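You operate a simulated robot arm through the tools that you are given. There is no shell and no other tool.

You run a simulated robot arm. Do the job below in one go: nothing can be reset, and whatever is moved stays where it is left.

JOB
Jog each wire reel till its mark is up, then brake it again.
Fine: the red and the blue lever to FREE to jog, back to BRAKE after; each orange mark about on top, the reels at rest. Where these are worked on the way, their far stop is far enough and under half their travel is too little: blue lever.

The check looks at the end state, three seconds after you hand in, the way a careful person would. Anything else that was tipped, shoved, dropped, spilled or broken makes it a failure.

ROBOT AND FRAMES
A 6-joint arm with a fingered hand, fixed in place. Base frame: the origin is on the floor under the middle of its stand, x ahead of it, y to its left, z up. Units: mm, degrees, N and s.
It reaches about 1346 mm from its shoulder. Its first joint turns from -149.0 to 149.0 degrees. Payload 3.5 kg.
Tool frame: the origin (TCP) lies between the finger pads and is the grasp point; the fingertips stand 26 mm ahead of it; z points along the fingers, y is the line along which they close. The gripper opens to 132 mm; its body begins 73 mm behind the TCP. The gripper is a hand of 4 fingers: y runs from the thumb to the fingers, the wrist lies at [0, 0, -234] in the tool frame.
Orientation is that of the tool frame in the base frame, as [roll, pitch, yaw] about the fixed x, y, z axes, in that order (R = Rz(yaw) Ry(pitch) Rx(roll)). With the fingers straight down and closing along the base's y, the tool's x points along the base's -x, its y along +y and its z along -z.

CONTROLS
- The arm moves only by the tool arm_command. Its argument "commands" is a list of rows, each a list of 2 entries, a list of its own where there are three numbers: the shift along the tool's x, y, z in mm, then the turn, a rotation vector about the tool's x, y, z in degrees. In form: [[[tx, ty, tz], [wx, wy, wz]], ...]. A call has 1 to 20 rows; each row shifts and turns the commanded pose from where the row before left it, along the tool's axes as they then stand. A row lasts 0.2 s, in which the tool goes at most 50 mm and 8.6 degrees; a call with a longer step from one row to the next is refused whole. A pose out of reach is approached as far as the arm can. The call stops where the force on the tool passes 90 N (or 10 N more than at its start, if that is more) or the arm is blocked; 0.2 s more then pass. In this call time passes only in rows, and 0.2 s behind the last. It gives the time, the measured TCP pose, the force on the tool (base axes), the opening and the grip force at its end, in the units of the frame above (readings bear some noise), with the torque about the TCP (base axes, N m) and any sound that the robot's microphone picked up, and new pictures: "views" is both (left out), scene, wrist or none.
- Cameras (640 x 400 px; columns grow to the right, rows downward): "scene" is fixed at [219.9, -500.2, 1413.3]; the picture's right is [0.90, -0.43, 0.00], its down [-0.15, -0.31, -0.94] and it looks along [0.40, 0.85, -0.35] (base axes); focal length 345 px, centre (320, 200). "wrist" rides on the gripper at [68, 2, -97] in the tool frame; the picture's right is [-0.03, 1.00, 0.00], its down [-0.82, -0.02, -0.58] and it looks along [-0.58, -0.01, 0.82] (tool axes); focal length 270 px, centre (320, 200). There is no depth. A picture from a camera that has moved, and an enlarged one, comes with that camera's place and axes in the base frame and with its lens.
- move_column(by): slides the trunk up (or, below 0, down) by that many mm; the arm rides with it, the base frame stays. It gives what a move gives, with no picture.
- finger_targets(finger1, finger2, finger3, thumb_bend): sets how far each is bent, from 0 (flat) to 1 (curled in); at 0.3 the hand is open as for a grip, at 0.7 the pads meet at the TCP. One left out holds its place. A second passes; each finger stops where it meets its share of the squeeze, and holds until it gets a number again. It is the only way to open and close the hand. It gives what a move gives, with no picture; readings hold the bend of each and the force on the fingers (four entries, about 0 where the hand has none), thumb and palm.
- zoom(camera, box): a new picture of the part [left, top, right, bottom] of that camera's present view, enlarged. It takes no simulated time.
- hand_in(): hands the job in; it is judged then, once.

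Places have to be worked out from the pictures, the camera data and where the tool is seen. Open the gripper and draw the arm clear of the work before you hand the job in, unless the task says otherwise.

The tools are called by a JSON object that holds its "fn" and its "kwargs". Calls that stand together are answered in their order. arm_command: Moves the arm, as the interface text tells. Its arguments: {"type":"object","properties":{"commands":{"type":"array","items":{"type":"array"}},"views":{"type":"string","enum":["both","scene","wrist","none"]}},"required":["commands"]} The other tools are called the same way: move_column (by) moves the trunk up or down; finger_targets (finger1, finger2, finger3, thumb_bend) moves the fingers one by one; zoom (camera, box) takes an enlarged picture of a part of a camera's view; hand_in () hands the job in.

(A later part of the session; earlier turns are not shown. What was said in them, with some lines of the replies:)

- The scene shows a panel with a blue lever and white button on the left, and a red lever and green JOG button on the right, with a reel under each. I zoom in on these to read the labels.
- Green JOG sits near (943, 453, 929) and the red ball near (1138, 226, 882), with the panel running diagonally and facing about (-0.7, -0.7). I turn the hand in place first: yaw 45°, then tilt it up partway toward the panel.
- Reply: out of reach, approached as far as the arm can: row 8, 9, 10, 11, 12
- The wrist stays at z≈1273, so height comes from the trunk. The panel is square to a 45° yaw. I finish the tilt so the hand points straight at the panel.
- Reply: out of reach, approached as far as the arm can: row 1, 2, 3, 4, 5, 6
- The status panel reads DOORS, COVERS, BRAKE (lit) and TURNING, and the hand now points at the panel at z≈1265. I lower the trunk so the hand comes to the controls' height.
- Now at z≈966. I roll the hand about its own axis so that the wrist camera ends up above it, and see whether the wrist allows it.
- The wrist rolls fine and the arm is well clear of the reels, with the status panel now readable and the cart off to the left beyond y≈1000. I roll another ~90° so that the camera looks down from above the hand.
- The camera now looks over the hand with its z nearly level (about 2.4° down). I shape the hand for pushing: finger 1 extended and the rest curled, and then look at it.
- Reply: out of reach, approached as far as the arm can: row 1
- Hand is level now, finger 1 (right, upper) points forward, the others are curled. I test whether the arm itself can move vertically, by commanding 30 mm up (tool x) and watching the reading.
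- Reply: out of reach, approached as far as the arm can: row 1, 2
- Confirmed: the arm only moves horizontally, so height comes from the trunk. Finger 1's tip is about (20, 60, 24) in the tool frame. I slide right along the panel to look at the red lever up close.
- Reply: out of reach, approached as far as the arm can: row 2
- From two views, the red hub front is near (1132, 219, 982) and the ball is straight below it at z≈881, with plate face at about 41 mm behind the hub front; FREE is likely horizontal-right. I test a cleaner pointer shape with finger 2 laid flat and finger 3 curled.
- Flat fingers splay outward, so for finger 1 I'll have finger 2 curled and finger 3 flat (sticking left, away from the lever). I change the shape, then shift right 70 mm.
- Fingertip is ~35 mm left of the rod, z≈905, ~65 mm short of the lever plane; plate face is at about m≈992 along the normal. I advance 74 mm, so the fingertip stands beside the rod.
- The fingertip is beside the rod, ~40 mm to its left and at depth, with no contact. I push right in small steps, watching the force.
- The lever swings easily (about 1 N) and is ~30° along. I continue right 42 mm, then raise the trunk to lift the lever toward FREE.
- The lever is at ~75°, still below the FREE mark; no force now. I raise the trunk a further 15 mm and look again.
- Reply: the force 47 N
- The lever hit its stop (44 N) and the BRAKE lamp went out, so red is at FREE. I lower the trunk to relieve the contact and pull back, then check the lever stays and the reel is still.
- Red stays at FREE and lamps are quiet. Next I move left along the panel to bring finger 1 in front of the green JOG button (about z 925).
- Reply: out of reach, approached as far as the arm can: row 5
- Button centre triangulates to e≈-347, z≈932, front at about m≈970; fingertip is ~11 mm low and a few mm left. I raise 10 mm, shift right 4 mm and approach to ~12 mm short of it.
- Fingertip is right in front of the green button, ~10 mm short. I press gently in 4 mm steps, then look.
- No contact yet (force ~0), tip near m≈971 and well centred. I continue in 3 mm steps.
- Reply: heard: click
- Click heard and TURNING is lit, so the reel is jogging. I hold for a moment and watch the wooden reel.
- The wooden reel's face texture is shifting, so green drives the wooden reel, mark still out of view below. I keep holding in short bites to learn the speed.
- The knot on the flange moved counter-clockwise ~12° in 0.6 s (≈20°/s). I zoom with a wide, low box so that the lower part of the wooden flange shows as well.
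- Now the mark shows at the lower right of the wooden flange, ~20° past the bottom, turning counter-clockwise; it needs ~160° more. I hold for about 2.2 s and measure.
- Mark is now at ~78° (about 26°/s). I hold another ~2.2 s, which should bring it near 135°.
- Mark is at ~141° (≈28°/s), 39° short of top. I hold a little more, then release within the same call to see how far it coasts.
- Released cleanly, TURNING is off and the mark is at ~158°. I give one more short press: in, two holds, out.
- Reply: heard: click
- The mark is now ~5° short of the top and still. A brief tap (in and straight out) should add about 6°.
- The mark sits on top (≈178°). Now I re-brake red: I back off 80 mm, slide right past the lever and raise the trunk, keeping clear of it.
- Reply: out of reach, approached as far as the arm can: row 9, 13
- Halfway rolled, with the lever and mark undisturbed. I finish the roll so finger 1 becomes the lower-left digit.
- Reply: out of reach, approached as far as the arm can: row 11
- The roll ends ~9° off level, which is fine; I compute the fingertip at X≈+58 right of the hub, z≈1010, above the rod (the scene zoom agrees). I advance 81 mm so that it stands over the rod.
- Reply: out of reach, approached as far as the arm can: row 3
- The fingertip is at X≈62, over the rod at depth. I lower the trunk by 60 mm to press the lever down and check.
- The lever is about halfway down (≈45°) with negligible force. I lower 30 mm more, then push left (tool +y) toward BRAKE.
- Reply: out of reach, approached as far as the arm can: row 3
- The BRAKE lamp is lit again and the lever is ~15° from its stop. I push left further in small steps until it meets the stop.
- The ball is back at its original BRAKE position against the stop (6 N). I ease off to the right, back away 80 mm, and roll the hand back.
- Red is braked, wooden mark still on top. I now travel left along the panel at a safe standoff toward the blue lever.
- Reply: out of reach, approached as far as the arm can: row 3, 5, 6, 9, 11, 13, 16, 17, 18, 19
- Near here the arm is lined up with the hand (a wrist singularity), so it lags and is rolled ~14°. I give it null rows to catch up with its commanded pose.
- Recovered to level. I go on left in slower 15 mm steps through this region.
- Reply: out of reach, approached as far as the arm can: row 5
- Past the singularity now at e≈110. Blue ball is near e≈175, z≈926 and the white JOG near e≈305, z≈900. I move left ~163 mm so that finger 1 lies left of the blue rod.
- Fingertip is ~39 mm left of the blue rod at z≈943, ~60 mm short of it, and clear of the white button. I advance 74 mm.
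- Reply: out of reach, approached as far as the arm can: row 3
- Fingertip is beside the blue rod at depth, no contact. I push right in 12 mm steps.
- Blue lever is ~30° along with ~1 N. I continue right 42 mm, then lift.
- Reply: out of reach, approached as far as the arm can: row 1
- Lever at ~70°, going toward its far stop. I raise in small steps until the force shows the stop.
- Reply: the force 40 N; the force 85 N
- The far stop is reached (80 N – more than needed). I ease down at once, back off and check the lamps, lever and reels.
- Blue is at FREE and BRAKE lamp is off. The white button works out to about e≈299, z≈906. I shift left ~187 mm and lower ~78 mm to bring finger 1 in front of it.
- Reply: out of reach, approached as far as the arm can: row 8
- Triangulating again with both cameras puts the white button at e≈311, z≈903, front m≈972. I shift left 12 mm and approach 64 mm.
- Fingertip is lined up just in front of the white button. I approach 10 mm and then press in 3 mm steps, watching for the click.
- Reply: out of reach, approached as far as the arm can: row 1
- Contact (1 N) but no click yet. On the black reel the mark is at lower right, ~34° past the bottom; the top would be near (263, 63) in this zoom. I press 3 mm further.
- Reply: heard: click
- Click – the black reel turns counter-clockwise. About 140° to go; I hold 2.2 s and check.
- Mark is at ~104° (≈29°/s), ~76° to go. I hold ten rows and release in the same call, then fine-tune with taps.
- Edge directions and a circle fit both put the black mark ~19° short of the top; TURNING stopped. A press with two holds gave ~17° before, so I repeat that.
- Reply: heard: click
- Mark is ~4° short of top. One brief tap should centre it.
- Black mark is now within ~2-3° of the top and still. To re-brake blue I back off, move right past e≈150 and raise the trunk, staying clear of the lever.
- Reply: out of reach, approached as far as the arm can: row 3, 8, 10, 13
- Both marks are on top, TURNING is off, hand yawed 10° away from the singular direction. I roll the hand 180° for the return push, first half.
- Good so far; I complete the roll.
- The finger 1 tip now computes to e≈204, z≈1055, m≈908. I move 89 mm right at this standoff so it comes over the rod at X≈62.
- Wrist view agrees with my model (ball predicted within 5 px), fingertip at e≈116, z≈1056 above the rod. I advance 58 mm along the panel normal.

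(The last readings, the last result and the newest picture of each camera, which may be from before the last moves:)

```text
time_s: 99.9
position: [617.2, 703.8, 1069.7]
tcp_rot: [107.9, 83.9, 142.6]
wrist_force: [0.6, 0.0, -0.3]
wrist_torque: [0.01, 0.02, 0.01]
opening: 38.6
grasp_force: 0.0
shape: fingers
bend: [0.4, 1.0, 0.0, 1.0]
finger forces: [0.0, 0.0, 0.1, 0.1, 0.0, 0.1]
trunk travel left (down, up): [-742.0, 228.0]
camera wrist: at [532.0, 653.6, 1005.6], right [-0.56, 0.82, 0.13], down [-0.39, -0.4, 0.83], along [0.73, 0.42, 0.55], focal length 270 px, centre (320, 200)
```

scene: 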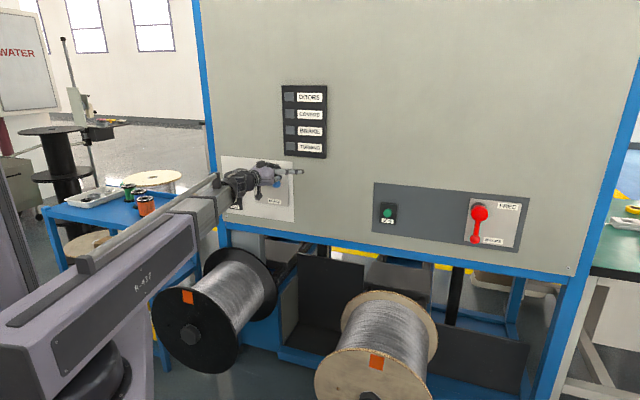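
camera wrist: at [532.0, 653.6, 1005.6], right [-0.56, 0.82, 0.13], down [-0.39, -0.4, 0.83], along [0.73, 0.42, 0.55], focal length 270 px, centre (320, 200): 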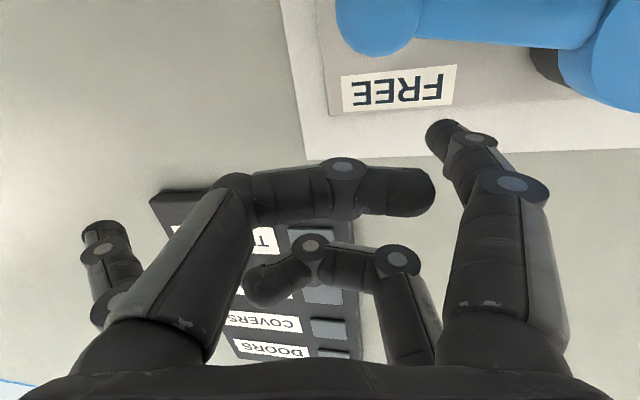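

Fingertip at depth over the rod (X≈59). I lower the trunk by 60 mm and check with the wrist view.

{"fn": "move_column", "kwargs": {"by": -60}}

{"fn": "zoom", "kwargs": {"camera": "wrist", "box": [0, 0, 640, 400]}}

{"fn": "zoom", "kwargs": {"camera": "scene", "box": [200, 150, 328, 230]}}

```text
time_s: 100.9
position: [618.1, 702.9, 1008.7]
tcp_rot: [107.8, 83.9, 142.5]
wrist_force: [1.2, -0.5, -0.4]
wrist_torque: [-0.03, -0.02, 0.01]
opening: 39.1
grasp_force: 0.1
shape: fingers
bend: [0.4, 1.0, 0.0, 1.0]
finger forces: [0.0, 0.1, 0.0, 0.0, 0.1, 0.0]
trunk travel left (down, up): [-682.0, 288.0]
```

```text
1.00 times, centred on (320, 200) of wrist (not enlarged: the box is as wide or as high as the picture)
camera zoom: at [532.0, 653.5, 945.7], right [-0.56, 0.82, 0.13], down [-0.39, -0.4, 0.83], along [0.73, 0.42, 0.55], focal length 270 px, centre (320, 200)
```

zoom: 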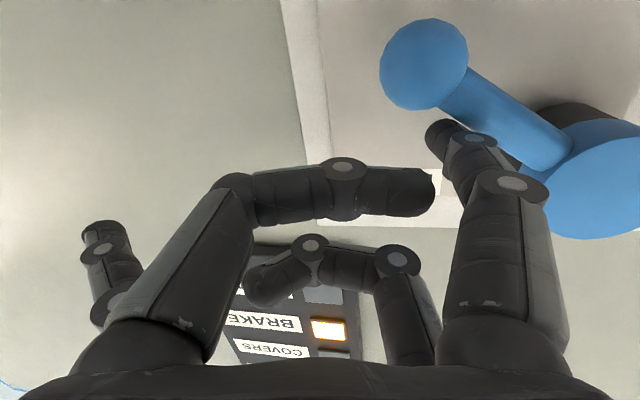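

```text
5.00 times, centred on (264, 190) of scene
camera zoom: at [219.9, -500.2, 1413.3], right [0.9, -0.43, 0.0], down [-0.15, -0.31, -0.94], along [0.4, 0.85, -0.35], focal length 1726 px, centre (600, 250)
```

zoom: 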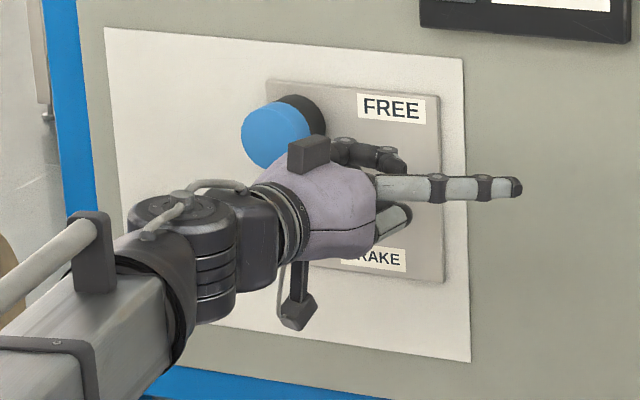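

The lever is coming down (~50°) and the BRAKE lamp is lit. I lower 30 mm more, then push left along the panel.

{"fn": "move_column", "kwargs": {"by": -30}}

{"fn": "arm_command", "kwargs": {"commands": [[[1.3, 9.8, -1.8], [0, 0, 0]], [[1.3, 9.8, -1.8], [0, 0, 0]], [[1.3, 9.8, -1.8], [0, 0, 0]]], "views": "wrist"}}

```text
time_s: 101.7
position: [620.0, 703.4, 978.6]
tcp_rot: [107.8, 83.9, 142.6]
wrist_force: [-0.4, 0.2, 0.0]
wrist_torque: [-0.02, 0.01, 0.01]
opening: 39.2
grasp_force: 0.1
shape: fingers
bend: [0.4, 1.0, 0.0, 1.0]
finger forces: [0.0, 0.0, 0.0, 0.1, 0.0, 0.1]
trunk travel left (down, up): [-652.0, 318.0]
```

```text
time_s: 102.5
position: [595.8, 723.3, 979.1]
tcp_rot: [107.5, 83.9, 142.3]
wrist_force: [0.5, -0.5, -0.1]
wrist_torque: [-0.06, 0.0, -0.04]
opening: 37.9
grasp_force: 0.9
shape: fingers
bend: [0.41, 1.0, 0.0, 1.0]
finger forces: [1.0, 0.0, 0.0, 0.0, 0.0, 0.1]
trunk travel left (down, up): [-652.0, 318.0]
camera wrist: at [510.6, 674.0, 915.8], right [-0.56, 0.82, 0.13], down [-0.39, -0.4, 0.83], along [0.73, 0.42, 0.55], focal length 270 px, centre (320, 200)
```

wrist: 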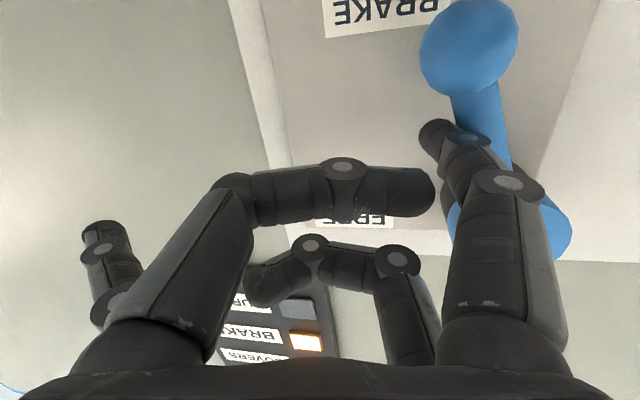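

Lever is ~15° from its stop with ~1 N. I push left in small steps until it meets the stop.

{"fn": "arm_command", "kwargs": {"commands": [[[0.8, 5.9, -1.0], [0, 0, 0]], [[0.8, 5.9, -1.0], [0, 0, 0]], [[0.7, 4.9, -0.9], [0, 0, 0]]], "views": "wrist"}}

{"fn": "zoom", "kwargs": {"camera": "scene", "box": [200, 150, 328, 230]}}

```text
time_s: 103.3
position: [582.7, 736.3, 979.4]
tcp_rot: [108.6, 83.9, 143.4]
wrist_force: [0.5, -0.6, -0.9]
wrist_torque: [0.01, 0.01, -0.02]
opening: 38.4
grasp_force: 1.0
shape: fingers
bend: [0.41, 1.0, 0.0, 1.0]
finger forces: [0.3, 0.1, 0.1, 0.0, 0.0, 0.1]
trunk travel left (down, up): [-652.0, 318.0]
camera wrist: at [497.4, 686.3, 915.5], right [-0.56, 0.82, 0.13], down [-0.39, -0.4, 0.83], along [0.73, 0.42, 0.54], focal length 270 px, centre (320, 200)
```

wrist: 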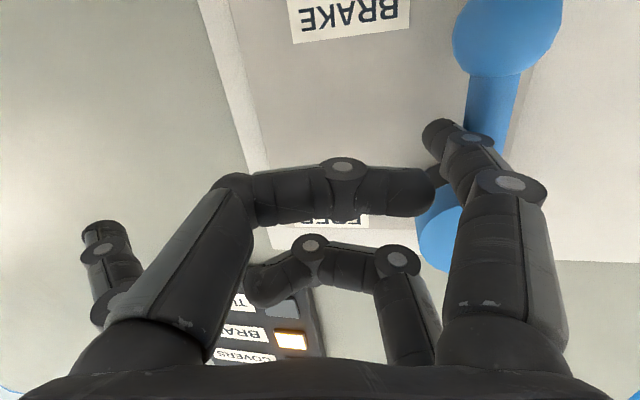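

```text
5.00 times, centred on (264, 190) of scene
camera zoom: at [219.9, -500.2, 1413.3], right [0.9, -0.43, 0.0], down [-0.15, -0.31, -0.94], along [0.4, 0.85, -0.35], focal length 1726 px, centre (600, 250)
```

zoom: 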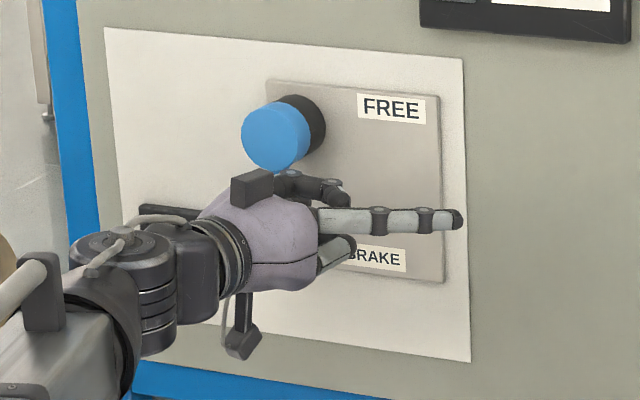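

Still only ~1 N, so no stop yet. I continue in 4 mm steps.

{"fn": "arm_command", "kwargs": {"commands": [[[0.5, 3.9, -0.7], [0, 0, 0]], [[0.5, 3.9, -0.7], [0, 0, 0]]], "views": "none"}}

```text
time_s: 103.9
position: [579.0, 741.8, 978.8]
tcp_rot: [108.4, 83.9, 143.0]
wrist_force: [0.6, -6.3, -0.6]
wrist_torque: [-0.06, -0.02, 0.12]
opening: 36.5
grasp_force: 2.6
shape: fingers
bend: [0.44, 1.0, 0.0, 1.0]
finger forces: [5.6, 0.1, 0.1, 0.1, 0.1, 0.0]
trunk travel left (down, up): [-652.0, 318.0]
```

The blue lever is against its BRAKE stop (6 N). I ease right, then withdraw along the panel normal and look at everything.

{"fn": "arm_command", "kwargs": {"commands": [[[-1.8, -13.7, 2.5], [0, 0, 0]], [[0.5, -7.4, -39.6], [0, 0, 0]], [[0.5, -7.4, -39.6], [0, 0, 0]], [[0.5, -7.4, -39.6], [0, 0, 0]], [[0, 0, 0], [0, 0, 0]]], "views": "both"}}

{"fn": "zoom", "kwargs": {"camera": "scene", "box": [200, 150, 328, 230]}}

```text
time_s: 105.1
position: [504.3, 646.5, 979.3]
tcp_rot: [107.6, 83.9, 142.5]
wrist_force: [0.4, 0.5, -0.7]
wrist_torque: [0.02, 0.01, 0.02]
opening: 38.5
grasp_force: 0.1
shape: fingers
bend: [0.4, 1.0, 0.0, 1.0]
finger forces: [0.1, 0.0, 0.0, 0.0, 0.1, 0.1]
trunk travel left (down, up): [-652.0, 318.0]
camera wrist: at [418.8, 596.3, 915.8], right [-0.56, 0.82, 0.13], down [-0.39, -0.4, 0.83], along [0.73, 0.42, 0.55], focal length 270 px, centre (320, 200)
```

scene: 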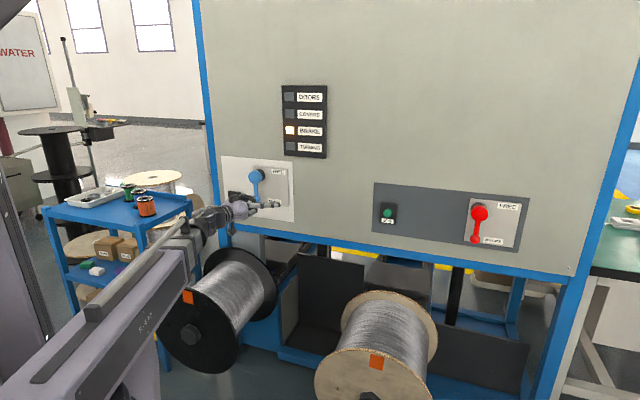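
wrist: 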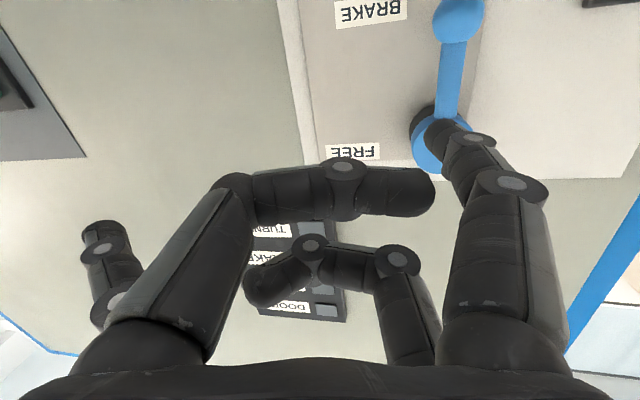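

```text
5.00 times, centred on (264, 190) of scene
camera zoom: at [219.9, -500.2, 1413.3], right [0.9, -0.43, 0.0], down [-0.15, -0.31, -0.94], along [0.4, 0.85, -0.35], focal length 1726 px, centre (600, 250)
```

zoom: 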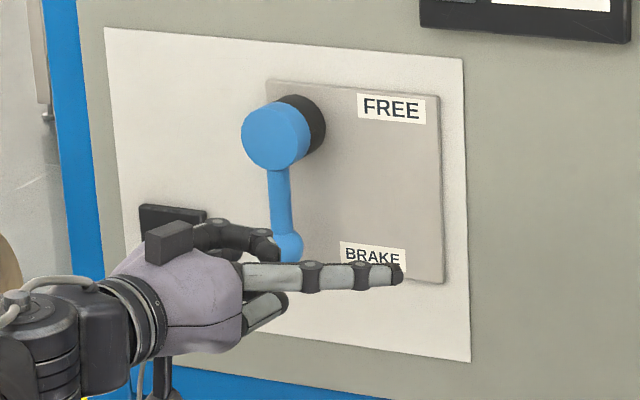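

Blue is down at BRAKE, lamp lit, both marks on top. I back away another 80 mm, raise the arm and open the hand.

{"fn": "arm_command", "kwargs": {"commands": [[[0.5, -7.4, -39.6], [0, 0, 0]], [[0.5, -7.4, -39.6], [0, 0, 0]], [[0, 0, 0], [0, 0, 0]]], "views": "none"}}

{"fn": "move_column", "kwargs": {"by": 200}}

{"fn": "finger_targets", "kwargs": {"finger1": 0.3, "finger2": 0.3, "finger3": 0.3, "thumb_bend": 0.3}}

{"fn": "arm_command", "kwargs": {"commands": [[[0, 0, 0], [0, 0, 0]]], "views": "scene"}}

{"fn": "zoom", "kwargs": {"camera": "scene", "box": [140, 390, 460, 400]}}

{"fn": "zoom", "kwargs": {"camera": "scene", "box": [200, 150, 328, 230]}}

{"fn": "zoom", "kwargs": {"camera": "scene", "box": [420, 180, 548, 260]}}

```text
time_s: 105.9
position: [445.5, 588.6, 979.3]
tcp_rot: [107.3, 83.9, 142.2]
wrist_force: [-0.4, 0.4, -0.1]
wrist_torque: [-0.03, 0.01, -0.02]
opening: 38.7
grasp_force: 0.1
shape: fingers
bend: [0.4, 1.0, 0.0, 1.0]
finger forces: [0.0, 0.0, 0.1, 0.1, 0.1, 0.0]
trunk travel left (down, up): [-652.0, 318.0]
```

```text
time_s: 108.0
position: [444.9, 590.1, 1178.0]
tcp_rot: [107.4, 83.8, 142.2]
wrist_force: [0.1, 0.2, 0.4]
wrist_torque: [-0.02, -0.01, -0.03]
opening: 38.8
grasp_force: 0.0
shape: fingers
bend: [0.4, 1.0, 0.0, 1.0]
finger forces: [0.0, 0.1, 0.1, 0.0, 0.0, 0.0]
trunk travel left (down, up): [-852.0, 118.0]
```

```text
time_s: 109.0
position: [445.5, 590.2, 1178.8]
tcp_rot: [107.3, 83.9, 142.2]
wrist_force: [0.0, -0.1, -0.1]
wrist_torque: [-0.01, 0.02, -0.03]
opening: 132.4
grasp_force: 0.0
shape: fingers
bend: [0.3, 0.3, 0.3, 0.3]
finger forces: [0.1, 0.0, 0.1, 0.1, 0.0, 0.0]
trunk travel left (down, up): [-852.0, 118.0]
```

```text
time_s: 109.5
position: [445.5, 591.2, 1179.9]
tcp_rot: [107.3, 83.9, 142.3]
wrist_force: [0.3, 0.2, 0.7]
wrist_torque: [0.03, 0.0, 0.03]
opening: 132.2
grasp_force: 0.1
shape: fingers
bend: [0.3, 0.3, 0.3, 0.3]
finger forces: [0.0, 0.1, 0.0, 0.0, 0.0, 0.0]
trunk travel left (down, up): [-852.0, 118.0]
```

scene: 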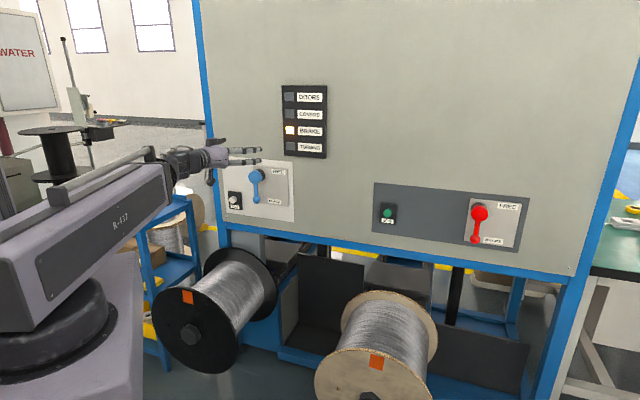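

```text
2.00 times, centred on (300, 395) of scene
camera zoom: at [219.9, -500.2, 1413.3], right [0.9, -0.43, 0.0], down [-0.15, -0.31, -0.94], along [0.4, 0.85, -0.35], focal length 690 px, centre (360, -190)
```

zoom: 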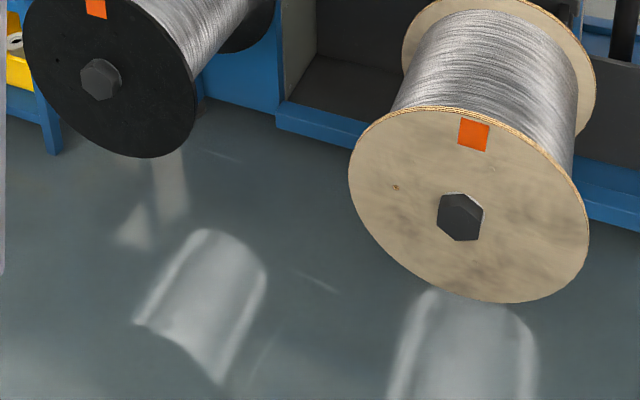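

```text
5.00 times, centred on (264, 190) of scene
camera zoom: at [219.9, -500.2, 1413.3], right [0.9, -0.43, 0.0], down [-0.15, -0.31, -0.94], along [0.4, 0.85, -0.35], focal length 1726 px, centre (600, 250)
```

zoom: 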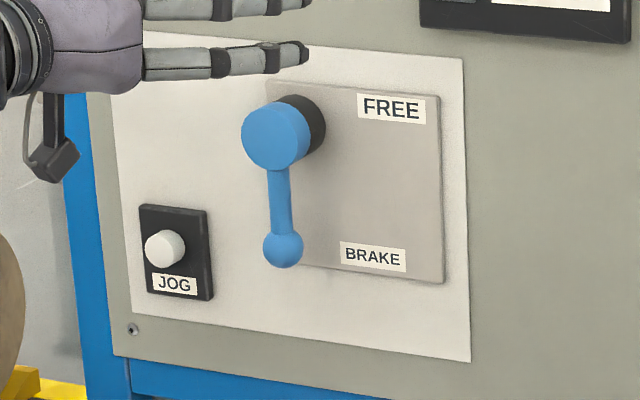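

```text
5.00 times, centred on (484, 220) of scene
camera zoom: at [219.9, -500.2, 1413.3], right [0.9, -0.43, 0.0], down [-0.15, -0.31, -0.94], along [0.4, 0.85, -0.35], focal length 1726 px, centre (-500, 100)
```

zoom: 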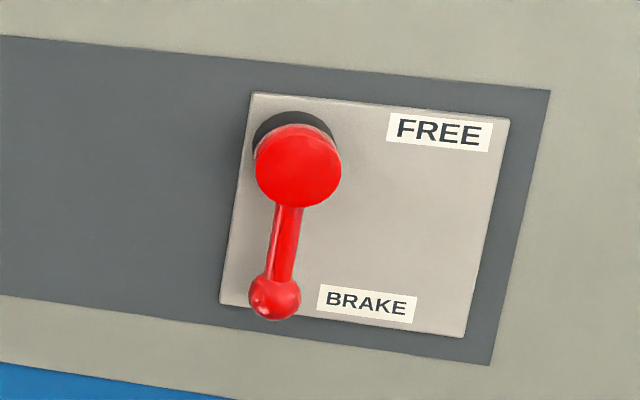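

Both levers are back at their original BRAKE positions, the BRAKE lamp is lit and TURNING is off. Both orange marks are on top with the reels still, the hand is open and the arm is clear, so I hand in.

{"fn": "hand_in", "kwargs": {}}

```text
The job is handed in.
```

Both wire reels now have their orange marks on top, and both levers are back at BRAKE. The job is handed in, but I don't have the check's verdict.

- **Wooden reel (red lever, green JOG):** the mark is within about 2° of the top. The red lever is back against its BRAKE stop.
- **Black reel (blue lever, white JOG):** the mark is within about 3° of the top. I took the blue lever to its far FREE stop before jogging, and it is back against its BRAKE stop.
- **At hand-in:** the BRAKE lamp was lit, TURNING was off and both reels were still. The hand was open and the arm clear of the panel.

I pushed the blue lever into its FREE stop with about 80 N, more than it needed. The lever moved freely afterwards and the later pictures showed no damage. I saw nothing else touched or moved.
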